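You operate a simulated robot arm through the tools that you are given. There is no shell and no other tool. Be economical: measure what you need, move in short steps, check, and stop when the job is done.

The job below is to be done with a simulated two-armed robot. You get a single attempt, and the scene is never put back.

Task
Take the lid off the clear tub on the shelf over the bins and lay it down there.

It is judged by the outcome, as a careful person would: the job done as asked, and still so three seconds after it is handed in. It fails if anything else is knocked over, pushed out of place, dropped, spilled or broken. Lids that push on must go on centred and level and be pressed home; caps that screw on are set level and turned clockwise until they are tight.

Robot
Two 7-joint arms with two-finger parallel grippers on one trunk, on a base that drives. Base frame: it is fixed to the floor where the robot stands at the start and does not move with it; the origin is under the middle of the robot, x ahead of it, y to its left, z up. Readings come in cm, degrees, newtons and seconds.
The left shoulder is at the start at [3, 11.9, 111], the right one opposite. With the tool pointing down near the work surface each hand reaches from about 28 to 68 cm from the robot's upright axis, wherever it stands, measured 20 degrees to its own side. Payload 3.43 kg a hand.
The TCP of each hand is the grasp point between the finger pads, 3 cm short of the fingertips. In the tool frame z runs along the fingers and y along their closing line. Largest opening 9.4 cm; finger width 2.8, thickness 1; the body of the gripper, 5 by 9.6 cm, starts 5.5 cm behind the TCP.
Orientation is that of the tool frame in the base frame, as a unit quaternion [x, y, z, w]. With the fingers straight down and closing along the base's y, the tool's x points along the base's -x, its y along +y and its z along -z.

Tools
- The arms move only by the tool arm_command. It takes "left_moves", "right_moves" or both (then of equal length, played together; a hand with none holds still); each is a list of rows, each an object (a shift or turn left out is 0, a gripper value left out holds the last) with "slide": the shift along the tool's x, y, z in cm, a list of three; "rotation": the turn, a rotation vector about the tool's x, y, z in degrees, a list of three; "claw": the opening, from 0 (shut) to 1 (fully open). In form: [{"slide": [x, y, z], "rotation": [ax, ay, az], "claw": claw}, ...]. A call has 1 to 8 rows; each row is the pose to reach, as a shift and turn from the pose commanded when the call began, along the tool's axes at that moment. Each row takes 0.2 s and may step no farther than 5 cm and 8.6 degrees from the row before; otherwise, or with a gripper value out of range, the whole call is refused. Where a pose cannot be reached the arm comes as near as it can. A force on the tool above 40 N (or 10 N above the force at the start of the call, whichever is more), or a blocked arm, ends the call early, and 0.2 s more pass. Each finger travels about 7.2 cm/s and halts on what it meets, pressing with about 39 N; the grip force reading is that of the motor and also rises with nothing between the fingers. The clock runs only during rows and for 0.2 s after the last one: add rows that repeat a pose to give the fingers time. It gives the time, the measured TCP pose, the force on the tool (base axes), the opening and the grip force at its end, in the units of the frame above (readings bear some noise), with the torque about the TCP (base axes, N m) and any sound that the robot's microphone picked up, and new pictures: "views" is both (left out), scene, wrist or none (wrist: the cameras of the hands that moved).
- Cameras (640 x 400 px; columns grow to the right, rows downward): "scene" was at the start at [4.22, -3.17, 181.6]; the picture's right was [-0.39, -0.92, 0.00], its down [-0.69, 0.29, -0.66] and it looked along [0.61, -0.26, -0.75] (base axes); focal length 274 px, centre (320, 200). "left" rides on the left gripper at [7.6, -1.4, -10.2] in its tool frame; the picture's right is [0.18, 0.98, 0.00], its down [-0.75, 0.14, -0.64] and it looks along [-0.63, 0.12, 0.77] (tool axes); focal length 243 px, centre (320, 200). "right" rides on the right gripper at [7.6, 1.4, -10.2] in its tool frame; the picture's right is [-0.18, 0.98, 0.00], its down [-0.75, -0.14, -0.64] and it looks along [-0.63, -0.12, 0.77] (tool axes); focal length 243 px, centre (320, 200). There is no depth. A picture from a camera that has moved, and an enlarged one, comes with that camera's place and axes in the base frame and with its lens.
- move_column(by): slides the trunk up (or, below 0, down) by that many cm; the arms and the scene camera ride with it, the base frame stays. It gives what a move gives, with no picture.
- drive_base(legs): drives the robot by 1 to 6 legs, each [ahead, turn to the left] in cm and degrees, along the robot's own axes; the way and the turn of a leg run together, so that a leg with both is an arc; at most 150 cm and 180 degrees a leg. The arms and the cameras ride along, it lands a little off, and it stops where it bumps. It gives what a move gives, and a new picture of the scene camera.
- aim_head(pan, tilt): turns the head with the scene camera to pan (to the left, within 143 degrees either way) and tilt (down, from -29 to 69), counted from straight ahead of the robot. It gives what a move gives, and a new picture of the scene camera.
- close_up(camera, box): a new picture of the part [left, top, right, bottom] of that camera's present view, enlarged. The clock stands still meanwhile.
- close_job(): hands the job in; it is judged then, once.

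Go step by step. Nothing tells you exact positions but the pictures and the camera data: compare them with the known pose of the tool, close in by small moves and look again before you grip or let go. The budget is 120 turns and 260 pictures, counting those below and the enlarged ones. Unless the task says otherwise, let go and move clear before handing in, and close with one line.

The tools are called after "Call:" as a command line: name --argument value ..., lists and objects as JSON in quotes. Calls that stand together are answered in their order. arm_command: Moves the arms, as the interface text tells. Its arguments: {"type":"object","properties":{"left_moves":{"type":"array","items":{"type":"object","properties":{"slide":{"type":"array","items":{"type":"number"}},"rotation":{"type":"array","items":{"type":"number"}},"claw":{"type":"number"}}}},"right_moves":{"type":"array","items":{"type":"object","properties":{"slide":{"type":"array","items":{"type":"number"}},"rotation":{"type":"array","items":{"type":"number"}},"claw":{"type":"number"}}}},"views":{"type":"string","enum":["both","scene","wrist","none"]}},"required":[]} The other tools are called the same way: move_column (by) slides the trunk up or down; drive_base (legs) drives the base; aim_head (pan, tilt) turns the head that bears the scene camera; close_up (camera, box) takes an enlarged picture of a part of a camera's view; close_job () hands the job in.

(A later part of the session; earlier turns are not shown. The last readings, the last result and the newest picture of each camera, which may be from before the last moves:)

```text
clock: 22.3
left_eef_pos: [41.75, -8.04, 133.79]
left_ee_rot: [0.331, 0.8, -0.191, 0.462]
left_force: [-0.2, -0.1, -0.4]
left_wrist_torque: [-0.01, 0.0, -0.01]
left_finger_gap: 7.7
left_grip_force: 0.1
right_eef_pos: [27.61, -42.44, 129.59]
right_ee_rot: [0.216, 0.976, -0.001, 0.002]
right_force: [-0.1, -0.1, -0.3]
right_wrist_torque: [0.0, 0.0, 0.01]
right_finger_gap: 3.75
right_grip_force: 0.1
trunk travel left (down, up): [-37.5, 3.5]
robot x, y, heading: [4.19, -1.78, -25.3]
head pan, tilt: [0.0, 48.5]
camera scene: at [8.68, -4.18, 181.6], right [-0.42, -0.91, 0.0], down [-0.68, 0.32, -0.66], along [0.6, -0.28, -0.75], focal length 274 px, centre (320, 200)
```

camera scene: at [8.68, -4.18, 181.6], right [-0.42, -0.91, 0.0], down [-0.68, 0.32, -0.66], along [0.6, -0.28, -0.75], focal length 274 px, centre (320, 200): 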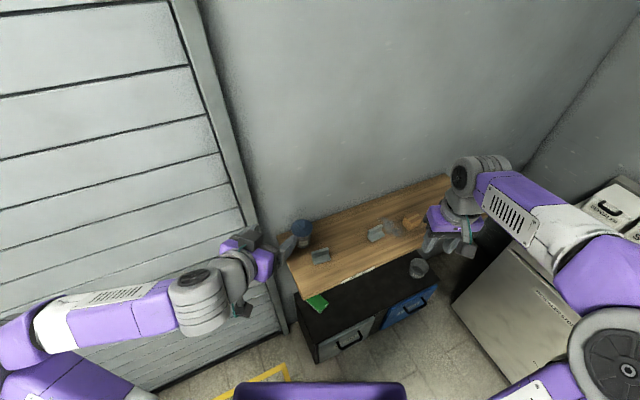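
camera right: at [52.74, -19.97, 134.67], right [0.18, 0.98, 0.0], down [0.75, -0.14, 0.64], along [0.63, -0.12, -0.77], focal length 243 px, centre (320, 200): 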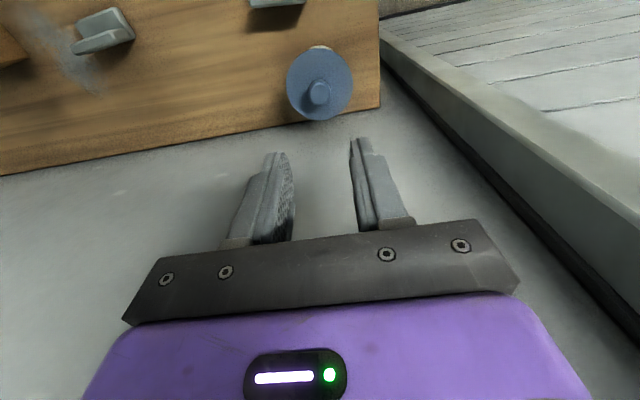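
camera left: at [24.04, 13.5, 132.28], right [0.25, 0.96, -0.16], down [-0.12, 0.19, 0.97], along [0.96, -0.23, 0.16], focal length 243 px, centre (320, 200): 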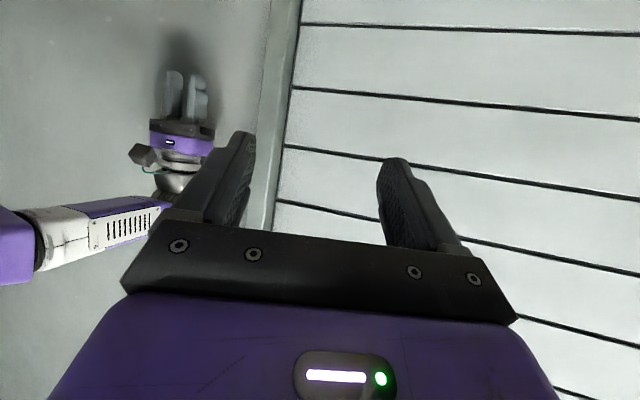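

The base is well placed, so I'll bring the left hand to a pre-grasp about 12 cm from the tub, yawed a further 10° to the right.

Call:
arm_command --left_moves '[{"slide": [2.4, 0.8, 3.3], "rotation": [4.33, 0, 2.5]}, {"slide": [4.8, 1.6, 6.6], "rotation": [8.66, 0, 5]}, {"slide": [7.2, 2.4, 9.9], "rotation": [8.66, 0, 5]}, {"slide": [9.6, 3.2, 13.1], "rotation": [8.66, 0, 5]}, {"slide": [12, 4, 16.4], "rotation": [8.66, 0, 5]}, {"slide": [14.4, 4.8, 19.6], "rotation": [8.66, 0, 5]}, {"slide": [16.8, 5.65, 22.9], "rotation": [8.66, 0, 5]}, {"slide": [16.8, 5.65, 22.9], "rotation": [8.66, 0, 5]}]'

Call:
close_up --camera "scene" --box '[230, 195, 358, 275]'

```text
clock: 24.1
left_eef_pos: [53.54, -12.12, 107.71]
left_ee_rot: [0.401, 0.768, -0.232, 0.443]
left_force: [-0.5, 0.0, -0.5]
left_wrist_torque: [0.03, 0.01, -0.03]
left_finger_gap: 7.71
left_grip_force: 0.1
left hand out of reach, approached as far as the arm can: row 1, 2, 3
right_eef_pos: [27.51, -42.55, 129.47]
right_ee_rot: [0.216, 0.976, -0.001, 0.002]
right_force: [0.1, 0.4, 0.5]
right_wrist_torque: [-0.02, 0.01, -0.03]
right_finger_gap: 3.77
right_grip_force: 0.1
trunk travel left (down, up): [-37.5, 3.5]
robot x, y, heading: [4.51, -2.19, -24.9]
head pan, tilt: [0.0, 48.5]
camera scene: at [8.7, -4.22, 181.6], right [-0.42, -0.91, 0.0], down [-0.68, 0.32, -0.66], along [0.6, -0.28, -0.75], focal length 274 px, centre (320, 200)
camera left: at [45.24, -2.4, 106.3], right [0.75, 0.64, -0.16], down [0.01, 0.23, 0.97], along [0.66, -0.74, 0.16], focal length 243 px, centre (320, 200)
```

scene: 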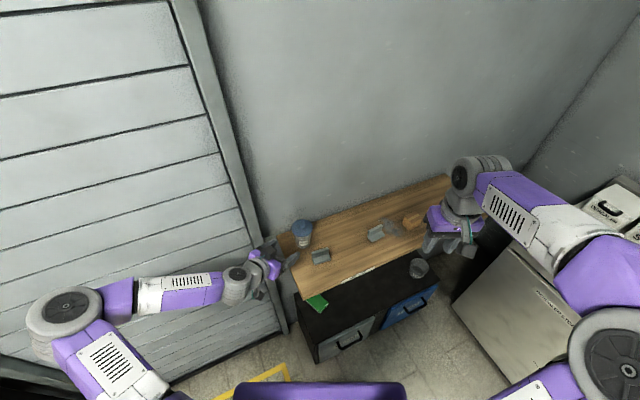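
left: 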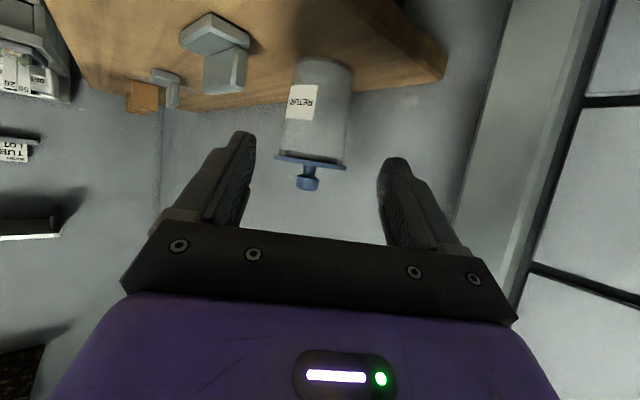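

```text
5.00 times, centred on (294, 235) of scene
camera zoom: at [8.7, -4.22, 181.6], right [-0.42, -0.91, 0.0], down [-0.68, 0.32, -0.66], along [0.6, -0.28, -0.75], focal length 1368 px, centre (450, 25)
```

zoom: 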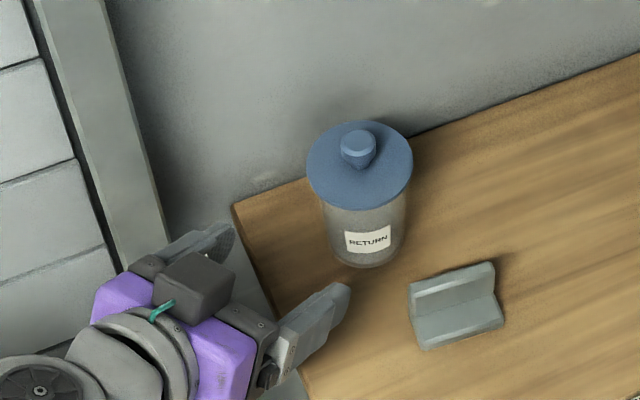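

The left hand reached the pre-grasp, with the tub centred between its fingers. I see a box on top of the hand, so I'll look closer to judge clearance to the lid and the right hand.

Call:
close_up --camera "scene" --box '[230, 225, 310, 275]'

Call:
close_up --camera "left" --box '[160, 0, 480, 200]'

```text
8.00 times, centred on (270, 250) of scene
camera zoom: at [8.7, -4.22, 181.6], right [-0.42, -0.91, 0.0], down [-0.68, 0.32, -0.66], along [0.6, -0.28, -0.75], focal length 2189 px, centre (720, -200)
```

zoom: 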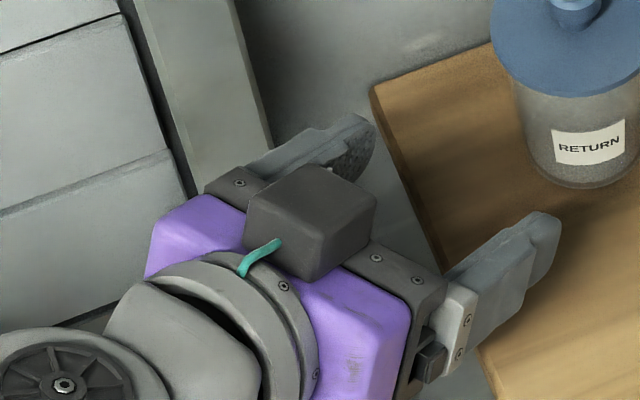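

```text
2.00 times, centred on (320, 100) of left
camera zoom: at [45.24, -2.4, 106.3], right [0.75, 0.64, -0.16], down [0.01, 0.23, 0.97], along [0.66, -0.74, 0.16], focal length 485 px, centre (320, 400)
```

zoom: 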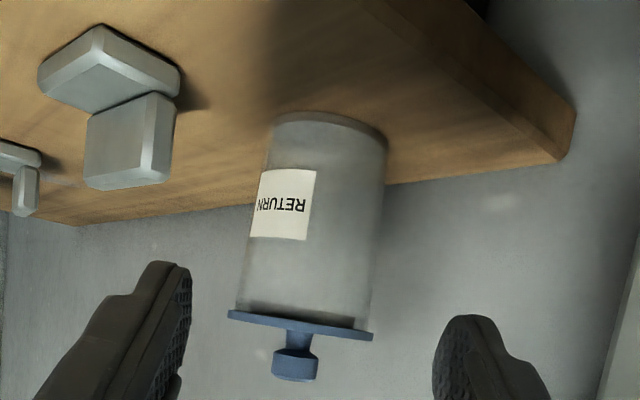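

The box on top would overhang the lid at this pitch, so I'll flatten the hand to about 18° below level and yaw 5° more. It stays about 10 cm back from the tub for this.

Call:
arm_command --left_moves '[{"slide": [0.9, 0.5, 1], "rotation": [2.1, -6, 1.2]}, {"slide": [1.86, 1.1, 1.98], "rotation": [4.2, -12, 2.4]}, {"slide": [1.86, 1.1, 1.98], "rotation": [4.2, -12, 2.4]}]'

Call:
close_up --camera "scene" --box '[230, 205, 342, 275]'

```text
clock: 24.9
left_eef_pos: [54.97, -12.16, 105.12]
left_ee_rot: [0.407, 0.699, -0.292, 0.51]
left_force: [0.1, -0.2, 0.7]
left_wrist_torque: [0.01, 0.01, 0.01]
left_finger_gap: 7.7
left_grip_force: 0.0
right_eef_pos: [27.73, -42.5, 129.67]
right_ee_rot: [0.217, 0.976, 0.0, 0.001]
right_force: [0.3, 0.8, -0.7]
right_wrist_torque: [0.01, 0.01, -0.01]
right_finger_gap: 3.76
right_grip_force: 0.1
trunk travel left (down, up): [-37.5, 3.5]
robot x, y, heading: [4.49, -2.08, -25.2]
head pan, tilt: [0.0, 48.5]
camera scene: at [8.78, -4.28, 181.6], right [-0.42, -0.91, 0.0], down [-0.68, 0.32, -0.66], along [0.6, -0.28, -0.75], focal length 274 px, centre (320, 200)
camera left: at [47.84, -2.32, 101.07], right [0.82, 0.54, -0.17], down [-0.07, 0.39, 0.92], along [0.56, -0.74, 0.36], focal length 243 px, centre (320, 200)
```

scene: 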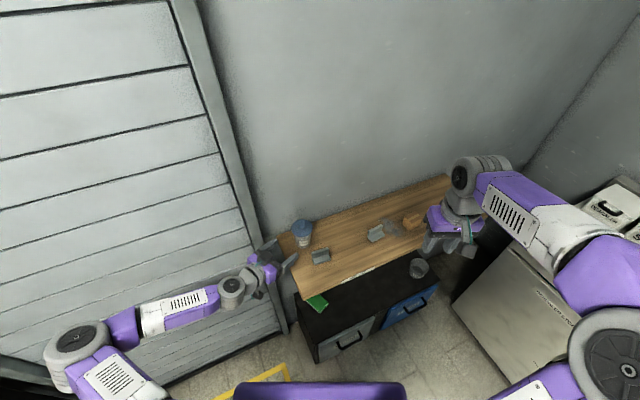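
left: 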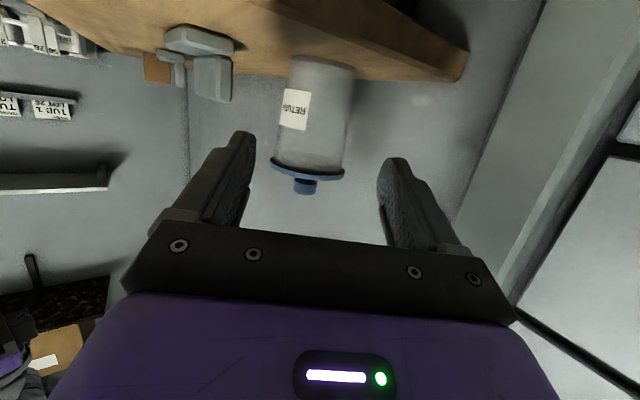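

```text
5.71 times, centred on (286, 240) of scene
camera zoom: at [8.78, -4.28, 181.6], right [-0.42, -0.91, 0.0], down [-0.68, 0.32, -0.66], along [0.6, -0.28, -0.75], focal length 1563 px, centre (514, -29)
```

zoom: 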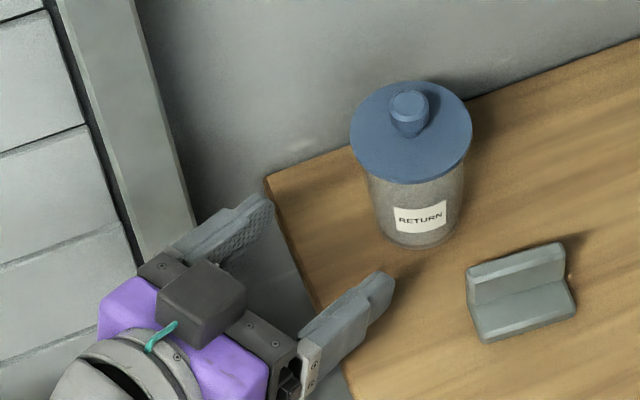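

All is aligned: the tub axis projects within 0.2 cm of the hand's centreline. I'll advance 6.5 cm and check.

Call:
arm_command --left_moves '[{"slide": [0, 0, 2.5]}, {"slide": [0, 0, 4.5]}, {"slide": [0, 0, 6.5]}, {"slide": [0, 0, 6.5]}]' --views "none"

Call:
close_up --camera "scene" --box '[246, 205, 342, 265]'

Call:
close_up --camera "left" --box '[160, 0, 480, 220]'

```text
clock: 25.9
left_eef_pos: [58.27, -17.37, 103.15]
left_ee_rot: [0.407, 0.699, -0.292, 0.51]
left_force: [-0.8, 0.6, 0.0]
left_wrist_torque: [-0.03, -0.02, 0.01]
left_finger_gap: 7.7
left_grip_force: 0.2
right_eef_pos: [27.61, -42.52, 129.48]
right_ee_rot: [0.216, 0.976, 0.0, 0.001]
right_force: [0.7, 0.4, -0.2]
right_wrist_torque: [0.01, 0.0, -0.02]
right_finger_gap: 3.75
right_grip_force: 0.0
trunk travel left (down, up): [-37.5, 3.5]
robot x, y, heading: [4.36, -1.98, -24.9]
head pan, tilt: [0.0, 48.5]
```

```text
6.67 times, centred on (294, 235) of scene
camera zoom: at [8.76, -4.18, 181.6], right [-0.42, -0.91, 0.0], down [-0.68, 0.32, -0.66], along [0.6, -0.28, -0.75], focal length 1824 px, centre (493, -33)
```

zoom: 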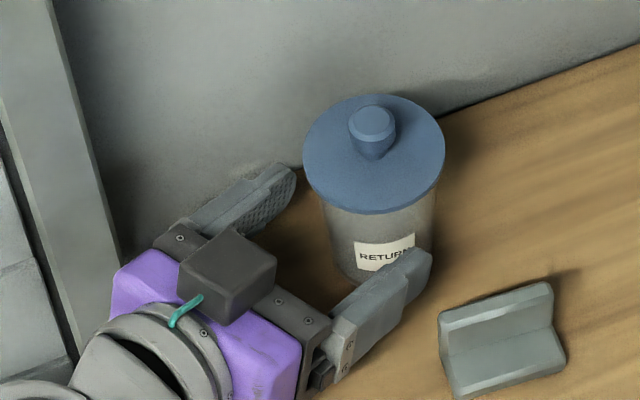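

```text
1.82 times, centred on (320, 110) of left
camera zoom: at [50.98, -7.71, 99.09], right [0.82, 0.54, -0.17], down [-0.07, 0.39, 0.92], along [0.56, -0.74, 0.36], focal length 441 px, centre (320, 364)
```

zoom: 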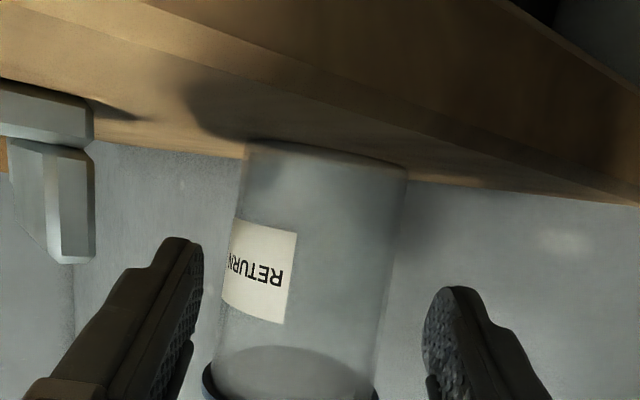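

Clear on both sides. I'll advance the last 3.5 cm and check again.

Call:
arm_command --left_moves '[{"slide": [0, 0, 1.5]}, {"slide": [0, 0, 2.7]}, {"slide": [0, 0, 3.5]}, {"slide": [0, 0, 3.5]}]' --views "none"

Call:
close_up --camera "scene" --box '[246, 205, 342, 265]'

Call:
close_up --camera "left" --box '[160, 0, 480, 220]'

```text
clock: 26.9
left_eef_pos: [59.81, -20.45, 102.05]
left_ee_rot: [0.407, 0.7, -0.291, 0.51]
left_force: [0.3, 0.3, 0.7]
left_wrist_torque: [-0.03, -0.01, 0.02]
left_finger_gap: 7.7
left_grip_force: 0.0
right_eef_pos: [27.63, -42.44, 129.52]
right_ee_rot: [0.217, 0.976, 0.0, 0.001]
right_force: [-1.0, -0.3, 0.2]
right_wrist_torque: [0.01, 0.01, 0.0]
right_finger_gap: 3.77
right_grip_force: 0.0
trunk travel left (down, up): [-37.5, 3.5]
robot x, y, heading: [4.72, -1.86, -24.8]
head pan, tilt: [0.0, 48.5]
```

```text
6.67 times, centred on (294, 235) of scene
camera zoom: at [8.78, -4.2, 181.6], right [-0.42, -0.91, 0.0], down [-0.68, 0.32, -0.66], along [0.6, -0.28, -0.75], focal length 1824 px, centre (493, -33)
```

zoom: 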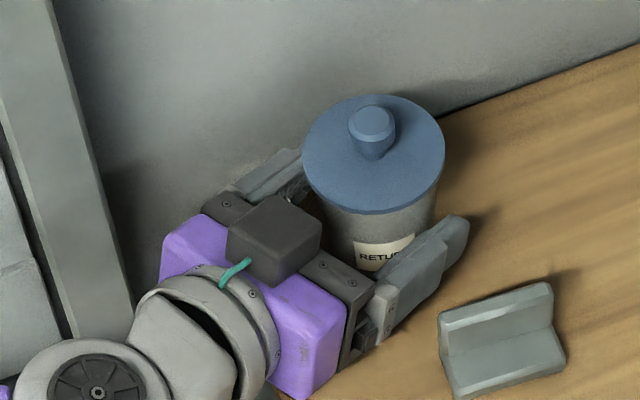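

```text
1.82 times, centred on (320, 110) of left
camera zoom: at [52.62, -10.53, 98.02], right [0.82, 0.54, -0.17], down [-0.07, 0.39, 0.92], along [0.56, -0.74, 0.36], focal length 441 px, centre (320, 364)
```

zoom: 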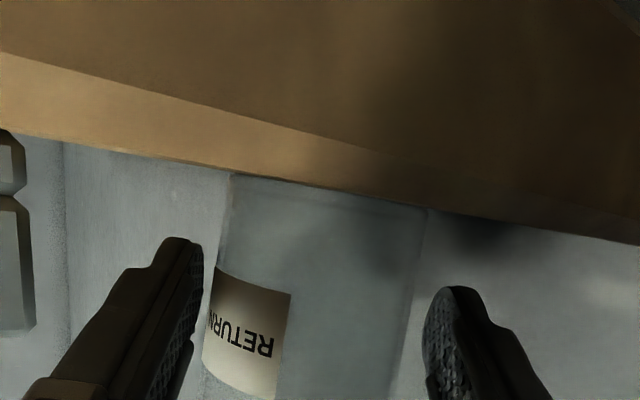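

The tub sits very slightly towards the front finger. I'll shift 0.2 cm that way and close partway to check contact symmetry.

Call:
arm_command --left_moves '[{"slide": [0, -0.2, 0], "claw": 0.75}, {"slide": [0, -0.2, 0], "claw": 0.7}, {"slide": [0, -0.2, 0], "claw": 0.7}]' --views "none"

Call:
close_up --camera "scene" --box '[270, 205, 334, 245]'

Call:
close_up --camera "left" --box '[160, 50, 480, 250]'

```text
clock: 27.7
left_eef_pos: [59.69, -20.48, 102.03]
left_ee_rot: [0.407, 0.7, -0.291, 0.51]
left_force: [0.2, -0.3, -0.3]
left_wrist_torque: [0.0, -0.03, -0.01]
left_finger_gap: 6.56
left_grip_force: 0.0
right_eef_pos: [27.67, -42.54, 129.56]
right_ee_rot: [0.217, 0.976, 0.0, 0.001]
right_force: [0.8, 0.2, -0.6]
right_wrist_torque: [0.01, -0.02, 0.01]
right_finger_gap: 3.75
right_grip_force: 0.2
trunk travel left (down, up): [-37.5, 3.5]
robot x, y, heading: [4.74, -1.93, -25.2]
head pan, tilt: [0.0, 48.5]
```

```text
10.00 times, centred on (302, 225) of scene
camera zoom: at [8.79, -4.23, 181.6], right [-0.42, -0.91, 0.0], down [-0.68, 0.32, -0.66], along [0.6, -0.28, -0.75], focal length 2736 px, centre (500, -50)
```

zoom: 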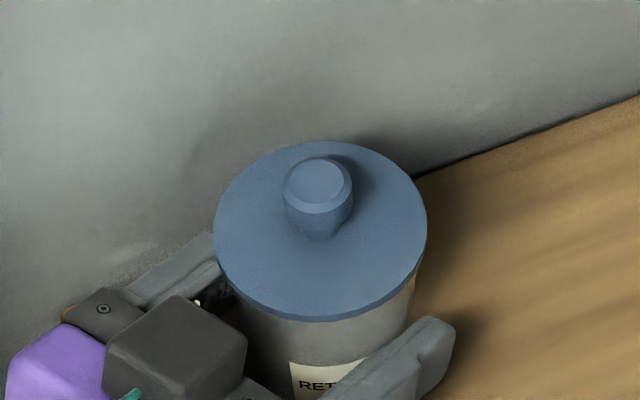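

```text
2.00 times, centred on (320, 150) of left
camera zoom: at [52.48, -10.62, 98.01], right [0.82, 0.54, -0.17], down [-0.07, 0.39, 0.92], along [0.56, -0.74, 0.36], focal length 485 px, centre (320, 300)
```

zoom: 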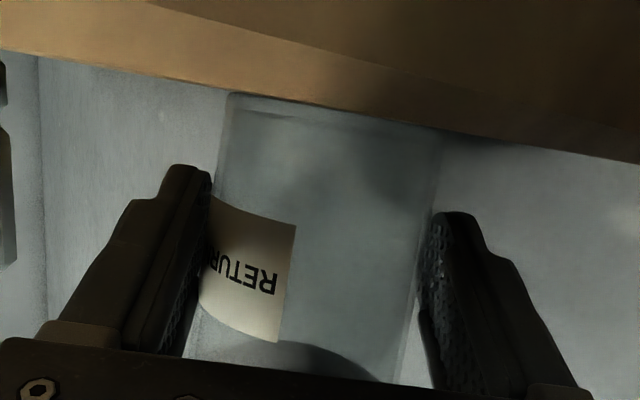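

Nearly touching on both sides. I'll nudge a little more and close.

Call:
arm_command --left_moves '[{"slide": [0, -0.1, 0], "claw": 0.67}, {"slide": [0, -0.1, 0], "claw": 0.62}, {"slide": [0, -0.1, 0], "claw": 0.57}, {"slide": [0, -0.1, 0], "claw": 0.55}]' --views "none"

Call:
close_up --camera "scene" --box '[270, 205, 334, 245]'

Call:
close_up --camera "left" --box '[160, 50, 480, 250]'

```text
clock: 28.7
left_eef_pos: [59.59, -20.49, 102.02]
left_ee_rot: [0.407, 0.699, -0.292, 0.51]
left_force: [0.7, -0.6, 0.6]
left_wrist_torque: [-0.08, -0.02, 0.02]
left_finger_gap: 6.12
left_grip_force: 38.8
right_eef_pos: [27.58, -42.47, 129.52]
right_ee_rot: [0.217, 0.976, 0.001, 0.001]
right_force: [0.1, -0.4, 0.2]
right_wrist_torque: [0.0, 0.01, 0.01]
right_finger_gap: 3.76
right_grip_force: 0.0
trunk travel left (down, up): [-37.5, 3.5]
robot x, y, heading: [4.48, -2.16, -24.8]
head pan, tilt: [0.0, 48.5]
```

```text
10.00 times, centred on (302, 225) of scene
camera zoom: at [8.78, -4.21, 181.6], right [-0.42, -0.91, 0.0], down [-0.68, 0.32, -0.66], along [0.6, -0.28, -0.75], focal length 2736 px, centre (500, -50)
```

zoom: 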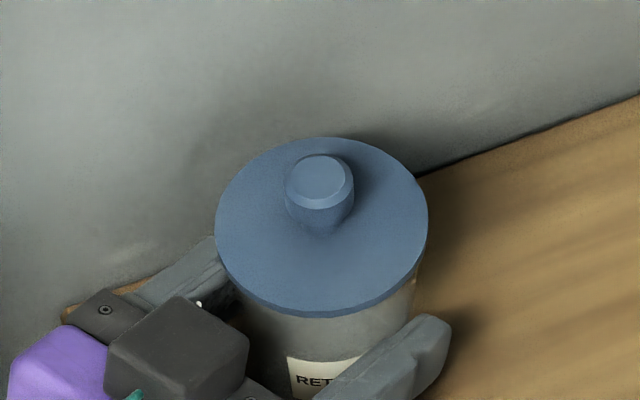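

```text
2.00 times, centred on (320, 150) of left
camera zoom: at [52.43, -10.66, 97.97], right [0.82, 0.54, -0.17], down [-0.07, 0.39, 0.92], along [0.56, -0.74, 0.36], focal length 485 px, centre (320, 300)
```

zoom: 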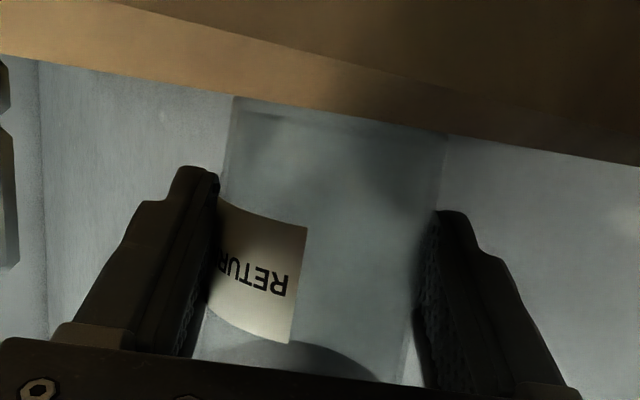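

The left hand now holds the tub (gap 6.1 cm). I'll bring the right hand back above the knob at safe height.

Call:
arm_command --right_moves '[{"slide": [-2.6, 4.1, 0]}, {"slide": [-5.2, 8.2, 0]}, {"slide": [-7.8, 12.3, 0]}, {"slide": [-10.4, 16.5, 0]}, {"slide": [-13, 20.6, 0]}, {"slide": [-15.6, 24.7, 0]}, {"slide": [-18.2, 28.8, 0]}, {"slide": [-20.7, 32.95, 0]}]'

```text
clock: 30.5
left_eef_pos: [59.4, -20.47, 102.14]
left_ee_rot: [0.406, 0.701, -0.289, 0.511]
left_force: [0.1, 0.3, -0.2]
left_wrist_torque: [-0.02, -0.02, 0.03]
left_finger_gap: 6.11
left_grip_force: 39.0
right_eef_pos: [56.96, -23.42, 129.54]
right_ee_rot: [0.215, 0.977, 0.0, 0.0]
right_force: [-0.8, 0.0, 0.1]
right_wrist_torque: [-0.02, -0.02, 0.01]
right_finger_gap: 3.74
right_grip_force: 0.0
right hand out of reach, approached as far as the arm can: row 8
trunk travel left (down, up): [-37.5, 3.5]
robot x, y, heading: [4.51, -2.26, -25.0]
head pan, tilt: [0.0, 48.5]
camera scene: at [8.49, -4.33, 181.61], right [-0.42, -0.91, 0.0], down [-0.68, 0.32, -0.66], along [0.6, -0.28, -0.75], focal length 274 px, centre (320, 200)
camera right: at [50.66, -18.79, 139.78], right [0.58, 0.81, 0.0], down [0.62, -0.45, 0.64], along [0.52, -0.37, -0.77], focal length 243 px, centre (320, 200)
```

scene: 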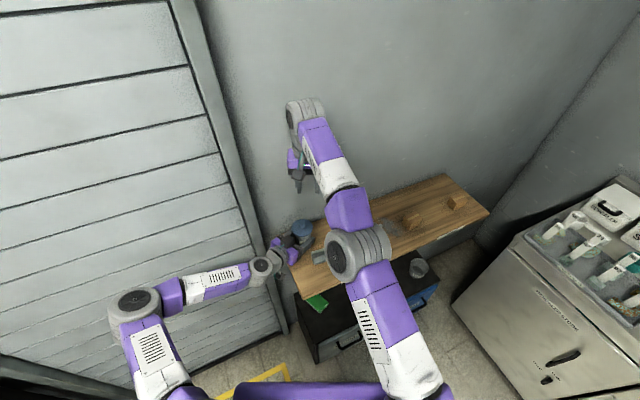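
right: 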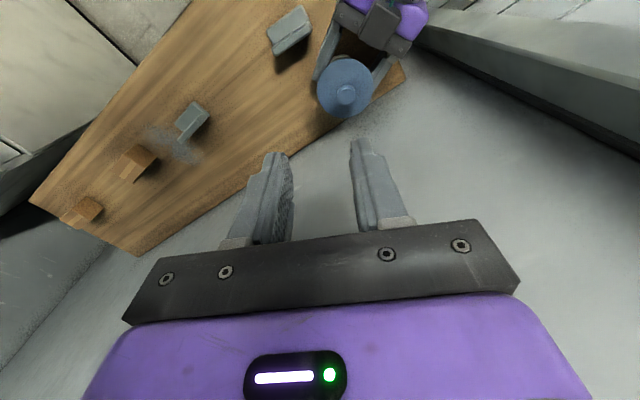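

Slightly out of reach at this height; lower should be easier. I'll descend 8 cm while moving over the knob.

Call:
arm_command --right_moves '[{"slide": [0, 0, 4]}, {"slide": [0, 0, 8]}, {"slide": [-0.9, 1.5, 9]}, {"slide": [-1.8, 3.0, 10]}, {"slide": [-1.8, 3.0, 10]}]'

Call:
close_up --camera "right" --box '[200, 30, 460, 192]'

```text
clock: 31.7
left_eef_pos: [59.71, -20.45, 102.1]
left_ee_rot: [0.407, 0.7, -0.29, 0.51]
left_force: [-0.3, -0.9, 1.5]
left_wrist_torque: [-0.04, -0.02, -0.05]
left_finger_gap: 6.1
left_grip_force: 39.1
right_eef_pos: [60.08, -21.36, 119.33]
right_ee_rot: [0.217, 0.976, -0.001, 0.002]
right_force: [1.3, 0.1, 0.9]
right_wrist_torque: [0.03, 0.0, 0.0]
right_finger_gap: 3.76
right_grip_force: 0.2
trunk travel left (down, up): [-37.5, 3.5]
robot x, y, heading: [4.24, -1.9, -25.2]
head pan, tilt: [0.0, 48.5]
camera scene: at [8.75, -4.25, 181.6], right [-0.42, -0.91, 0.0], down [-0.68, 0.32, -0.66], along [0.6, -0.28, -0.75], focal length 274 px, centre (320, 200)
camera right: at [53.78, -16.72, 129.66], right [0.58, 0.81, 0.0], down [0.62, -0.45, 0.64], along [0.52, -0.37, -0.77], focal length 243 px, centre (320, 200)
```

scene: 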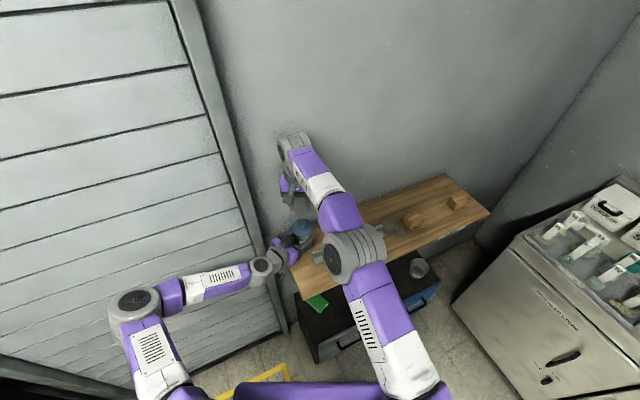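
right: 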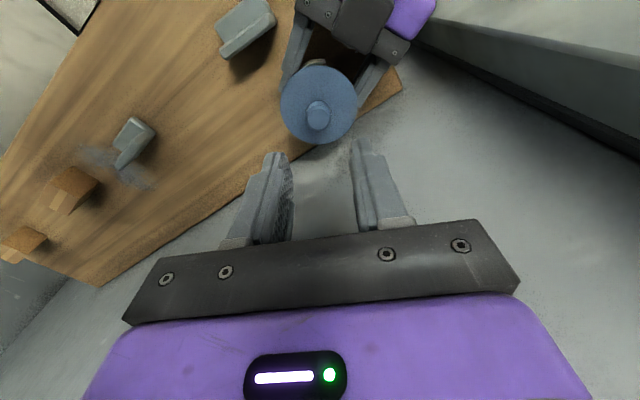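

```text
2.46 times, centred on (330, 111) of right
camera zoom: at [53.78, -16.72, 129.66], right [0.58, 0.81, 0.0], down [0.62, -0.45, 0.64], along [0.52, -0.37, -0.77], focal length 597 px, centre (295, 419)
```

zoom: 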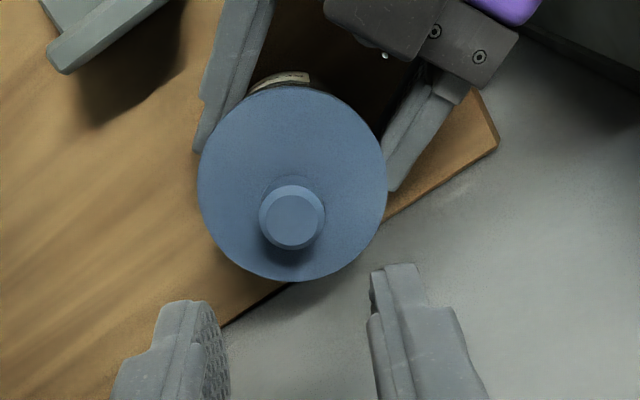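

The knob is directly under the right hand. I'll descend most of the way and check clearance to the left hand.

Call:
arm_command --right_moves '[{"slide": [0, 0.1, 3]}, {"slide": [0, 0.1, 5]}, {"slide": [0, 0.1, 6.5]}, {"slide": [0, 0.1, 6.5]}]' --views "none"

Call:
close_up --camera "right" --box '[200, 60, 460, 222]'

Call:
close_up --camera "scene" --box '[254, 195, 350, 255]'

```text
clock: 32.7
left_eef_pos: [59.64, -20.46, 101.99]
left_ee_rot: [0.406, 0.7, -0.291, 0.511]
left_force: [0.5, 0.8, 1.8]
left_wrist_torque: [-0.05, 0.01, 0.0]
left_finger_gap: 6.07
left_grip_force: 39.4
right_eef_pos: [60.03, -21.37, 112.74]
right_ee_rot: [0.216, 0.976, 0.0, 0.0]
right_force: [0.0, -0.5, -0.1]
right_wrist_torque: [0.01, 0.01, 0.03]
right_finger_gap: 3.76
right_grip_force: 0.0
trunk travel left (down, up): [-37.5, 3.5]
robot x, y, heading: [4.55, -1.89, -25.0]
head pan, tilt: [0.0, 48.5]
```

```text
2.46 times, centred on (330, 141) of right
camera zoom: at [53.79, -16.66, 123.03], right [0.58, 0.81, 0.0], down [0.62, -0.45, 0.64], along [0.52, -0.37, -0.77], focal length 597 px, centre (295, 345)
```

zoom: 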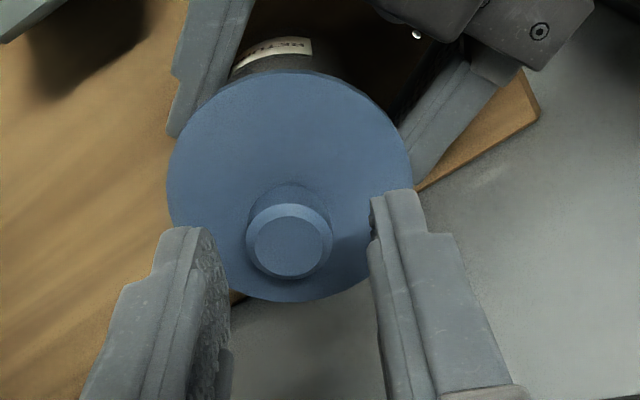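

```text
6.67 times, centred on (302, 225) of scene
camera zoom: at [8.78, -4.21, 181.6], right [-0.42, -0.91, 0.0], down [-0.68, 0.32, -0.66], along [0.6, -0.28, -0.75], focal length 1824 px, centre (440, 33)
```

zoom: 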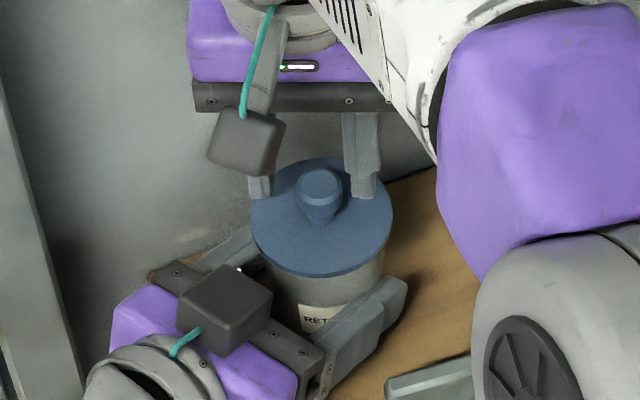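

Well centred. I'll lower to grip height and close on the knob.

Call:
arm_command --right_moves '[{"slide": [0, -0.05, 1.2]}, {"slide": [0, -0.05, 2.3]}, {"slide": [0, -0.05, 2.3]}, {"slide": [0, -0.05, 2.3], "claw": 0.3}, {"slide": [0, -0.05, 2.3], "claw": 0.2}, {"slide": [0, -0.05, 2.3], "claw": 0.1}, {"slide": [0, -0.05, 2.3], "claw": 0.1}]' --views "none"

Call:
close_up --camera "right" --box '[200, 60, 460, 222]'

Call:
close_up --camera "scene" --box '[254, 195, 350, 255]'

```text
clock: 34.3
left_eef_pos: [59.57, -20.5, 101.96]
left_ee_rot: [0.406, 0.7, -0.291, 0.51]
left_force: [-0.8, 0.2, 1.2]
left_wrist_torque: [0.0, 0.02, 0.0]
left_finger_gap: 6.07
left_grip_force: 38.9
right_eef_pos: [60.02, -21.45, 110.49]
right_ee_rot: [0.216, 0.976, 0.0, 0.001]
right_force: [0.3, 0.9, -0.3]
right_wrist_torque: [-0.03, 0.0, 0.01]
right_finger_gap: 2.04
right_grip_force: 38.5
trunk travel left (down, up): [-37.5, 3.5]
robot x, y, heading: [4.26, -2.09, -25.2]
head pan, tilt: [0.0, 48.5]
heard: snap
```

```text
2.46 times, centred on (330, 141) of right
camera zoom: at [53.71, -16.68, 120.77], right [0.58, 0.81, 0.0], down [0.62, -0.45, 0.64], along [0.52, -0.37, -0.77], focal length 597 px, centre (295, 345)
```

zoom: 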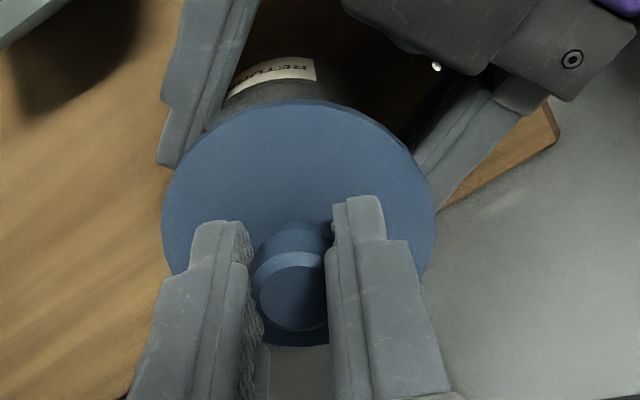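

```text
6.67 times, centred on (302, 225) of scene
camera zoom: at [8.79, -4.21, 181.6], right [-0.42, -0.91, 0.0], down [-0.68, 0.32, -0.66], along [0.6, -0.28, -0.75], focal length 1824 px, centre (440, 33)
```

zoom: 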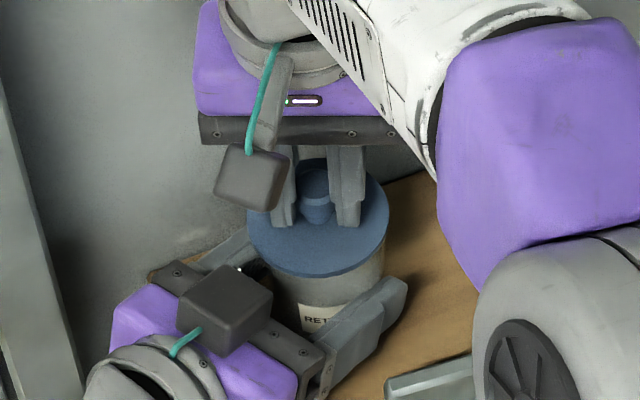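

A snap was heard, so the lid has likely popped loose. I'll lift the right hand gently by 1.5 cm while the left holds the tub.

Call:
arm_command --right_moves '[{"slide": [0, 0, -0.3]}, {"slide": [0, 0, -0.6]}, {"slide": [0, 0, -1.0]}, {"slide": [0, 0, -1.5]}, {"slide": [0, 0, -1.5]}]' --views "none"

Call:
close_up --camera "right" --box '[200, 60, 460, 222]'

Call:
close_up --camera "scene" --box '[254, 195, 350, 255]'

```text
clock: 35.5
left_eef_pos: [59.68, -20.44, 101.96]
left_ee_rot: [0.407, 0.7, -0.291, 0.51]
left_force: [0.5, 1.1, -0.3]
left_wrist_torque: [0.0, 0.02, 0.0]
left_finger_gap: 6.08
left_grip_force: 39.3
right_eef_pos: [59.96, -21.32, 112.19]
right_ee_rot: [0.217, 0.976, 0.0, 0.001]
right_force: [-0.1, 0.4, 0.0]
right_wrist_torque: [-0.02, 0.05, 0.01]
right_finger_gap: 2.05
right_grip_force: 39.3
trunk travel left (down, up): [-37.5, 3.5]
robot x, y, heading: [4.63, -2.21, -24.9]
head pan, tilt: [0.0, 48.5]
```

```text
2.46 times, centred on (330, 141) of right
camera zoom: at [53.77, -16.7, 122.42], right [0.58, 0.81, 0.0], down [0.62, -0.45, 0.64], along [0.52, -0.37, -0.77], focal length 597 px, centre (295, 345)
```

zoom: 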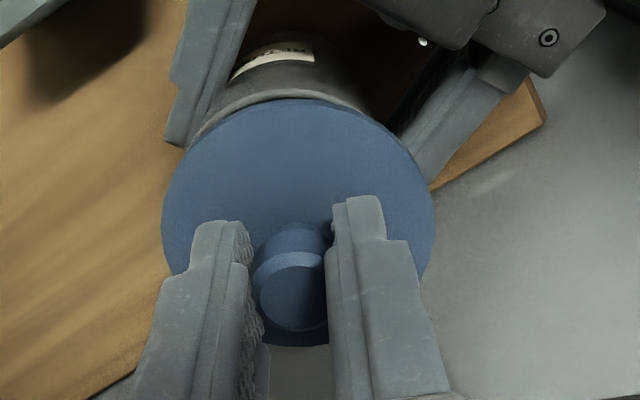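

```text
6.67 times, centred on (302, 225) of scene
camera zoom: at [8.79, -4.22, 181.6], right [-0.42, -0.91, 0.0], down [-0.68, 0.32, -0.66], along [0.6, -0.28, -0.75], focal length 1824 px, centre (440, 33)
```

zoom: 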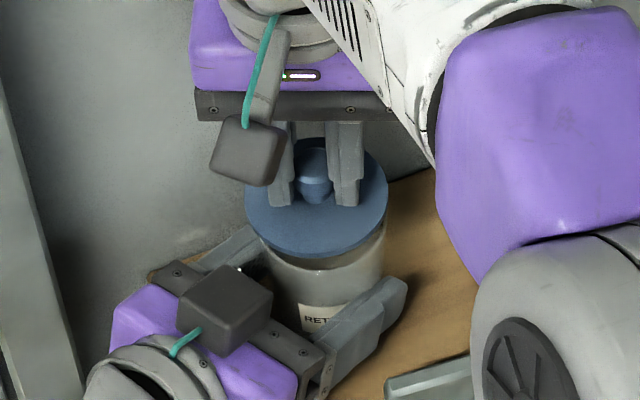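

The lid is separating: the tub's rim is now visible beneath it. I'll lift 5 cm more, straight up.

Call:
arm_command --right_moves '[{"slide": [0, 0, -1.5]}, {"slide": [0, 0, -3]}, {"slide": [0, 0, -5]}, {"slide": [0, 0, -5.5]}, {"slide": [0, 0, -5.5]}]'

Call:
close_up --camera "scene" --box '[254, 175, 350, 255]'

```text
clock: 36.7
left_eef_pos: [59.69, -20.43, 101.95]
left_ee_rot: [0.406, 0.701, -0.29, 0.51]
left_force: [0.1, 0.5, 0.0]
left_wrist_torque: [-0.01, 0.03, 0.01]
left_finger_gap: 6.06
left_grip_force: 38.8
right_eef_pos: [60.17, -21.32, 117.69]
right_ee_rot: [0.216, 0.976, 0.0, 0.001]
right_force: [-0.2, -0.3, 0.1]
right_wrist_torque: [0.05, 0.01, 0.02]
right_finger_gap: 2.05
right_grip_force: 39.8
trunk travel left (down, up): [-37.5, 3.5]
robot x, y, heading: [4.41, -2.21, -25.3]
head pan, tilt: [0.0, 48.5]
camera scene: at [8.8, -4.22, 181.6], right [-0.42, -0.91, 0.0], down [-0.68, 0.32, -0.66], along [0.6, -0.28, -0.75], focal length 274 px, centre (320, 200)
camera right: at [53.81, -16.77, 127.88], right [0.58, 0.81, 0.0], down [0.62, -0.45, 0.64], along [0.52, -0.37, -0.77], focal length 243 px, centre (320, 200)
```

scene: 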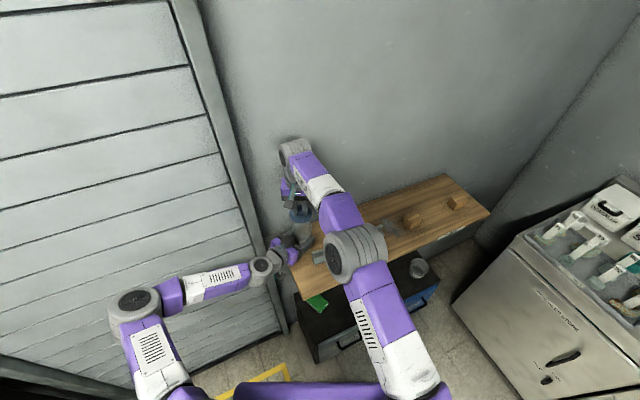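
right: 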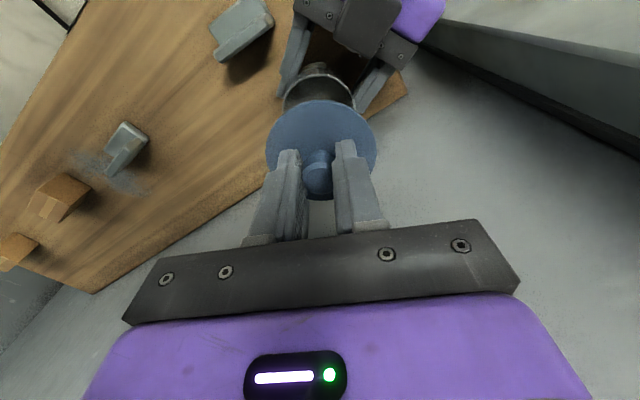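

```text
5.00 times, centred on (302, 215) of scene
camera zoom: at [8.8, -4.22, 181.6], right [-0.42, -0.91, 0.0], down [-0.68, 0.32, -0.66], along [0.6, -0.28, -0.75], focal length 1368 px, centre (410, 125)
```

zoom: 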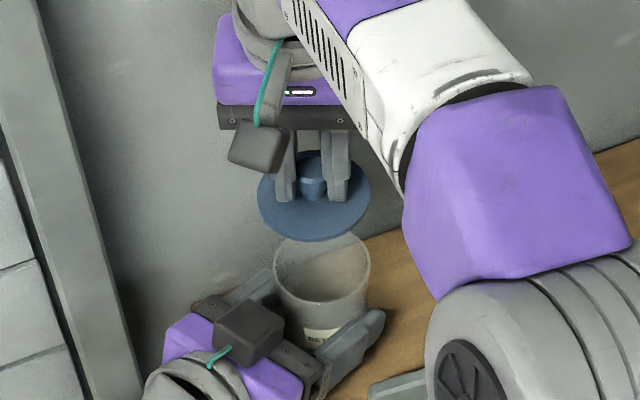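

The lid is off and the open tub is held by the left hand. I'll carry the lid towards the free shelf area near (53, -36.5).

Call:
arm_command --right_moves '[{"slide": [0, -4.2, 0]}, {"slide": [0, -8.4, 0]}, {"slide": [0, -12.6, 0]}, {"slide": [0, -16.8, 0]}, {"slide": [0, -16.8, 0]}]'

Call:
close_up --camera "right" --box '[120, 0, 520, 240]'

```text
clock: 37.9
left_eef_pos: [59.76, -20.44, 102.02]
left_ee_rot: [0.406, 0.7, -0.291, 0.511]
left_force: [-0.1, 0.0, 0.5]
left_wrist_torque: [0.01, 0.0, -0.01]
left_finger_gap: 6.07
left_grip_force: 38.6
right_eef_pos: [53.08, -36.39, 117.68]
right_ee_rot: [0.217, 0.976, -0.002, 0.002]
right_force: [-0.2, 0.3, 0.0]
right_wrist_torque: [0.02, 0.0, -0.02]
right_finger_gap: 2.01
right_grip_force: 38.7
trunk travel left (down, up): [-37.5, 3.5]
robot x, y, heading: [4.17, -2.13, -25.2]
head pan, tilt: [0.0, 48.5]
camera scene: at [8.86, -4.11, 181.6], right [-0.42, -0.91, 0.0], down [-0.68, 0.32, -0.66], along [0.6, -0.28, -0.75], focal length 274 px, centre (320, 200)
camera right: at [46.8, -31.81, 127.97], right [0.58, 0.81, 0.0], down [0.62, -0.44, 0.64], along [0.52, -0.38, -0.77], focal length 243 px, centre (320, 200)
```

scene: 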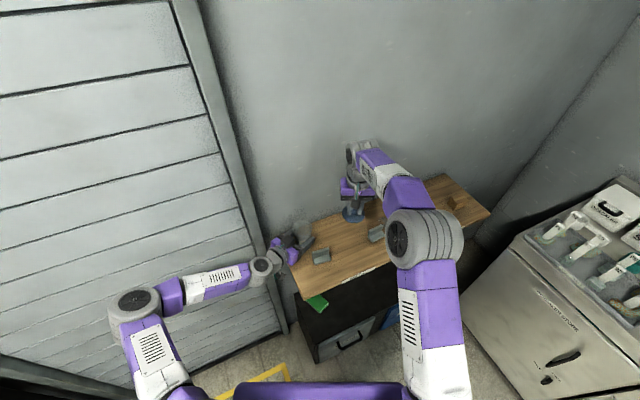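
right: 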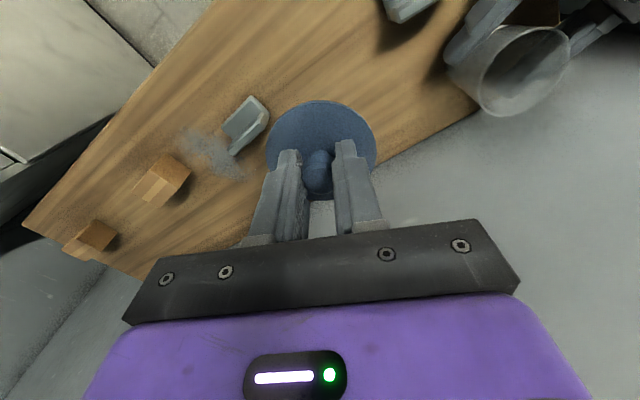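

```text
1.60 times, centred on (320, 120) of right
camera zoom: at [46.8, -31.81, 127.97], right [0.58, 0.81, 0.0], down [0.62, -0.44, 0.64], along [0.52, -0.38, -0.77], focal length 388 px, centre (320, 328)
```

zoom: 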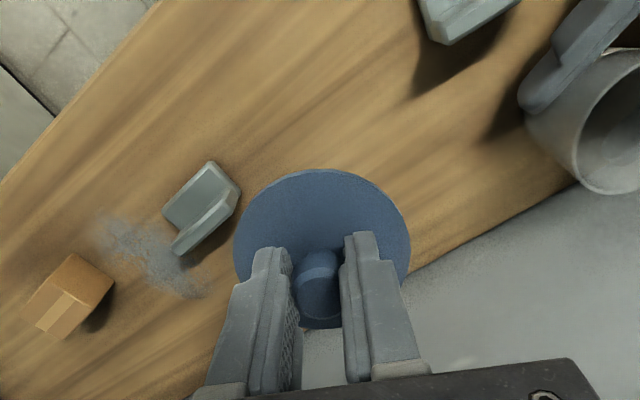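

The spot below is clear, though I'll shift 1.3 cm away from the second bracket. I'll lower to about 3–4 cm above the shelf.

Call:
arm_command --right_moves '[{"slide": [0, 1.3, 3]}, {"slide": [0, 1.3, 7]}, {"slide": [0, 1.3, 11]}, {"slide": [0, 1.3, 13.5]}, {"slide": [0, 1.3, 13.5]}]'

Call:
close_up --camera "scene" --box '[290, 180, 418, 260]'

```text
clock: 39.1
left_eef_pos: [59.63, -20.56, 102.01]
left_ee_rot: [0.407, 0.7, -0.291, 0.51]
left_force: [-0.1, 0.1, -0.1]
left_wrist_torque: [-0.02, -0.02, 0.01]
left_finger_gap: 6.06
left_grip_force: 39.1
right_eef_pos: [53.66, -35.4, 104.19]
right_ee_rot: [0.216, 0.976, 0.0, 0.002]
right_force: [-0.2, -0.4, -1.0]
right_wrist_torque: [0.0, -0.01, 0.01]
right_finger_gap: 2.09
right_grip_force: 38.9
trunk travel left (down, up): [-37.5, 3.5]
robot x, y, heading: [4.47, -2.0, -25.2]
head pan, tilt: [0.0, 48.5]
camera scene: at [8.79, -4.22, 181.6], right [-0.42, -0.91, 0.0], down [-0.68, 0.32, -0.66], along [0.6, -0.28, -0.75], focal length 274 px, centre (320, 200)
camera right: at [47.28, -30.77, 114.38], right [0.58, 0.81, 0.0], down [0.62, -0.45, 0.64], along [0.52, -0.37, -0.77], focal length 243 px, centre (320, 200)
```

scene: 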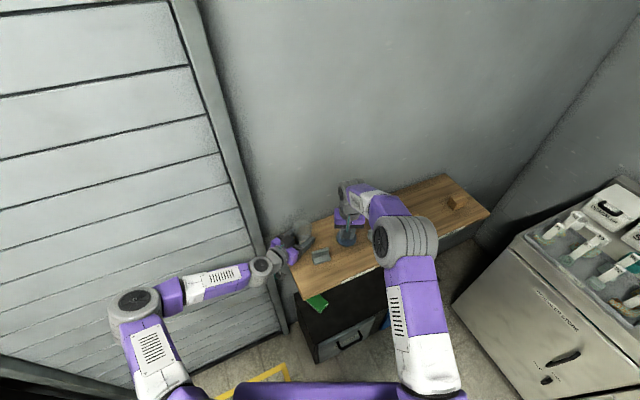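
right: 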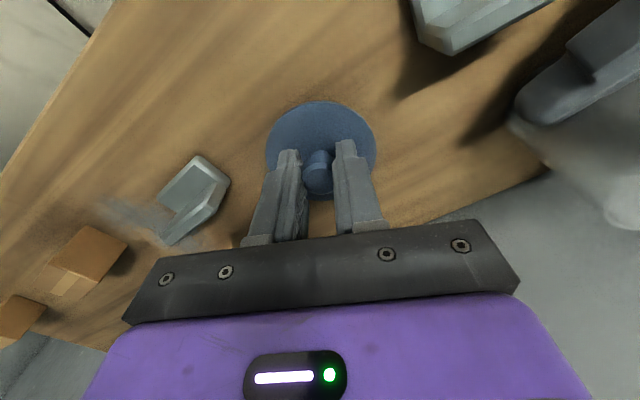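

```text
5.00 times, centred on (354, 220) of scene
camera zoom: at [8.79, -4.22, 181.6], right [-0.42, -0.91, 0.0], down [-0.68, 0.32, -0.66], along [0.6, -0.28, -0.75], focal length 1368 px, centre (150, 100)
```

zoom: 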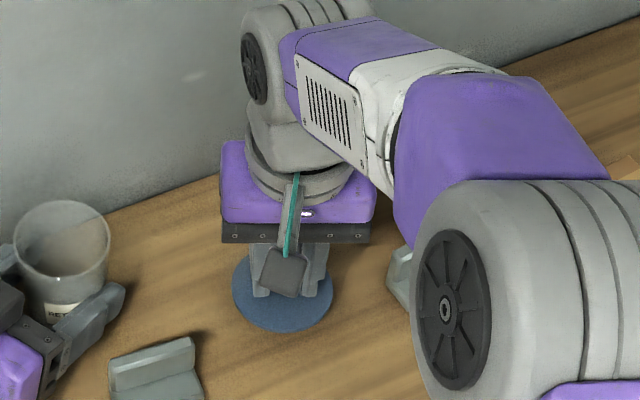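

Over a clear patch and level. I'll lower in small steps until contact.

Call:
arm_command --right_moves '[{"slide": [0, 0, 1]}, {"slide": [0, 0, 2]}, {"slide": [0, 0, 2.6]}, {"slide": [0, 0, 3.0]}, {"slide": [0, 0, 3.0]}]' --views "none"

Call:
close_up --camera "right" --box '[200, 60, 460, 222]'

Call:
close_up --camera "scene" --box '[310, 195, 406, 255]'

```text
clock: 39.9
left_eef_pos: [59.56, -20.51, 102.13]
left_ee_rot: [0.407, 0.7, -0.291, 0.51]
left_force: [-0.1, -1.0, -1.1]
left_wrist_torque: [-0.01, -0.01, -0.05]
left_finger_gap: 6.03
left_grip_force: 38.7
right_eef_pos: [53.99, -35.57, 102.5]
right_ee_rot: [0.217, 0.976, -0.001, 0.009]
right_force: [-7.3, 2.0, 20.1]
right_wrist_torque: [0.05, 0.27, -0.03]
right_finger_gap: 2.07
right_grip_force: 39.4
trunk travel left (down, up): [-37.5, 3.5]
robot x, y, heading: [4.18, -2.17, -24.9]
head pan, tilt: [0.0, 48.5]
stopped in row 4 (right hand): the force on the tool passed its limit at 41 N (the readings are from after the stop); the commanded pose is now the measured one
```

```text
2.46 times, centred on (330, 141) of right
camera zoom: at [47.5, -30.86, 112.56], right [0.58, 0.81, 0.01], down [0.61, -0.44, 0.66], along [0.54, -0.38, -0.76], focal length 597 px, centre (295, 345)
```

zoom: 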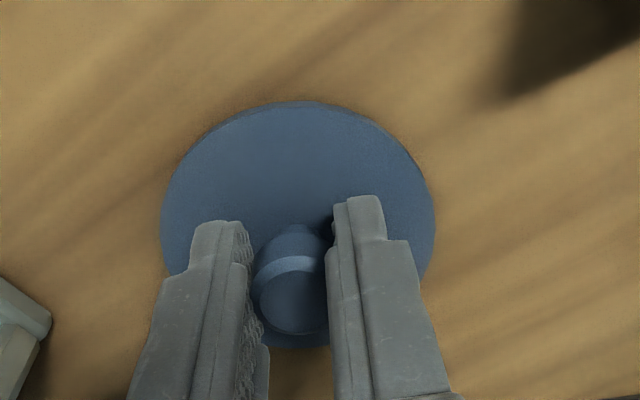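

```text
6.67 times, centred on (358, 225) of scene
camera zoom: at [8.71, -4.17, 181.6], right [-0.42, -0.91, 0.0], down [-0.68, 0.32, -0.66], along [0.6, -0.28, -0.75], focal length 1824 px, centre (67, 33)
```

zoom: 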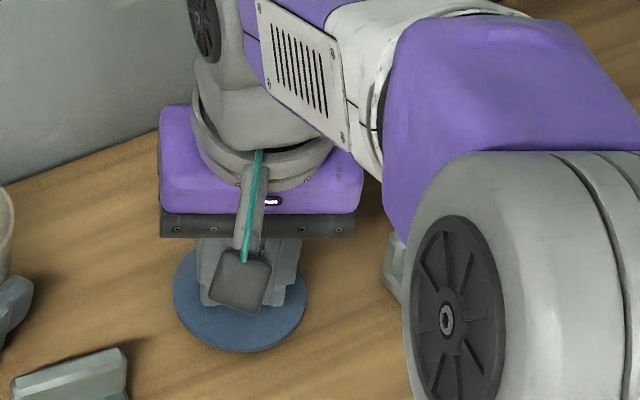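

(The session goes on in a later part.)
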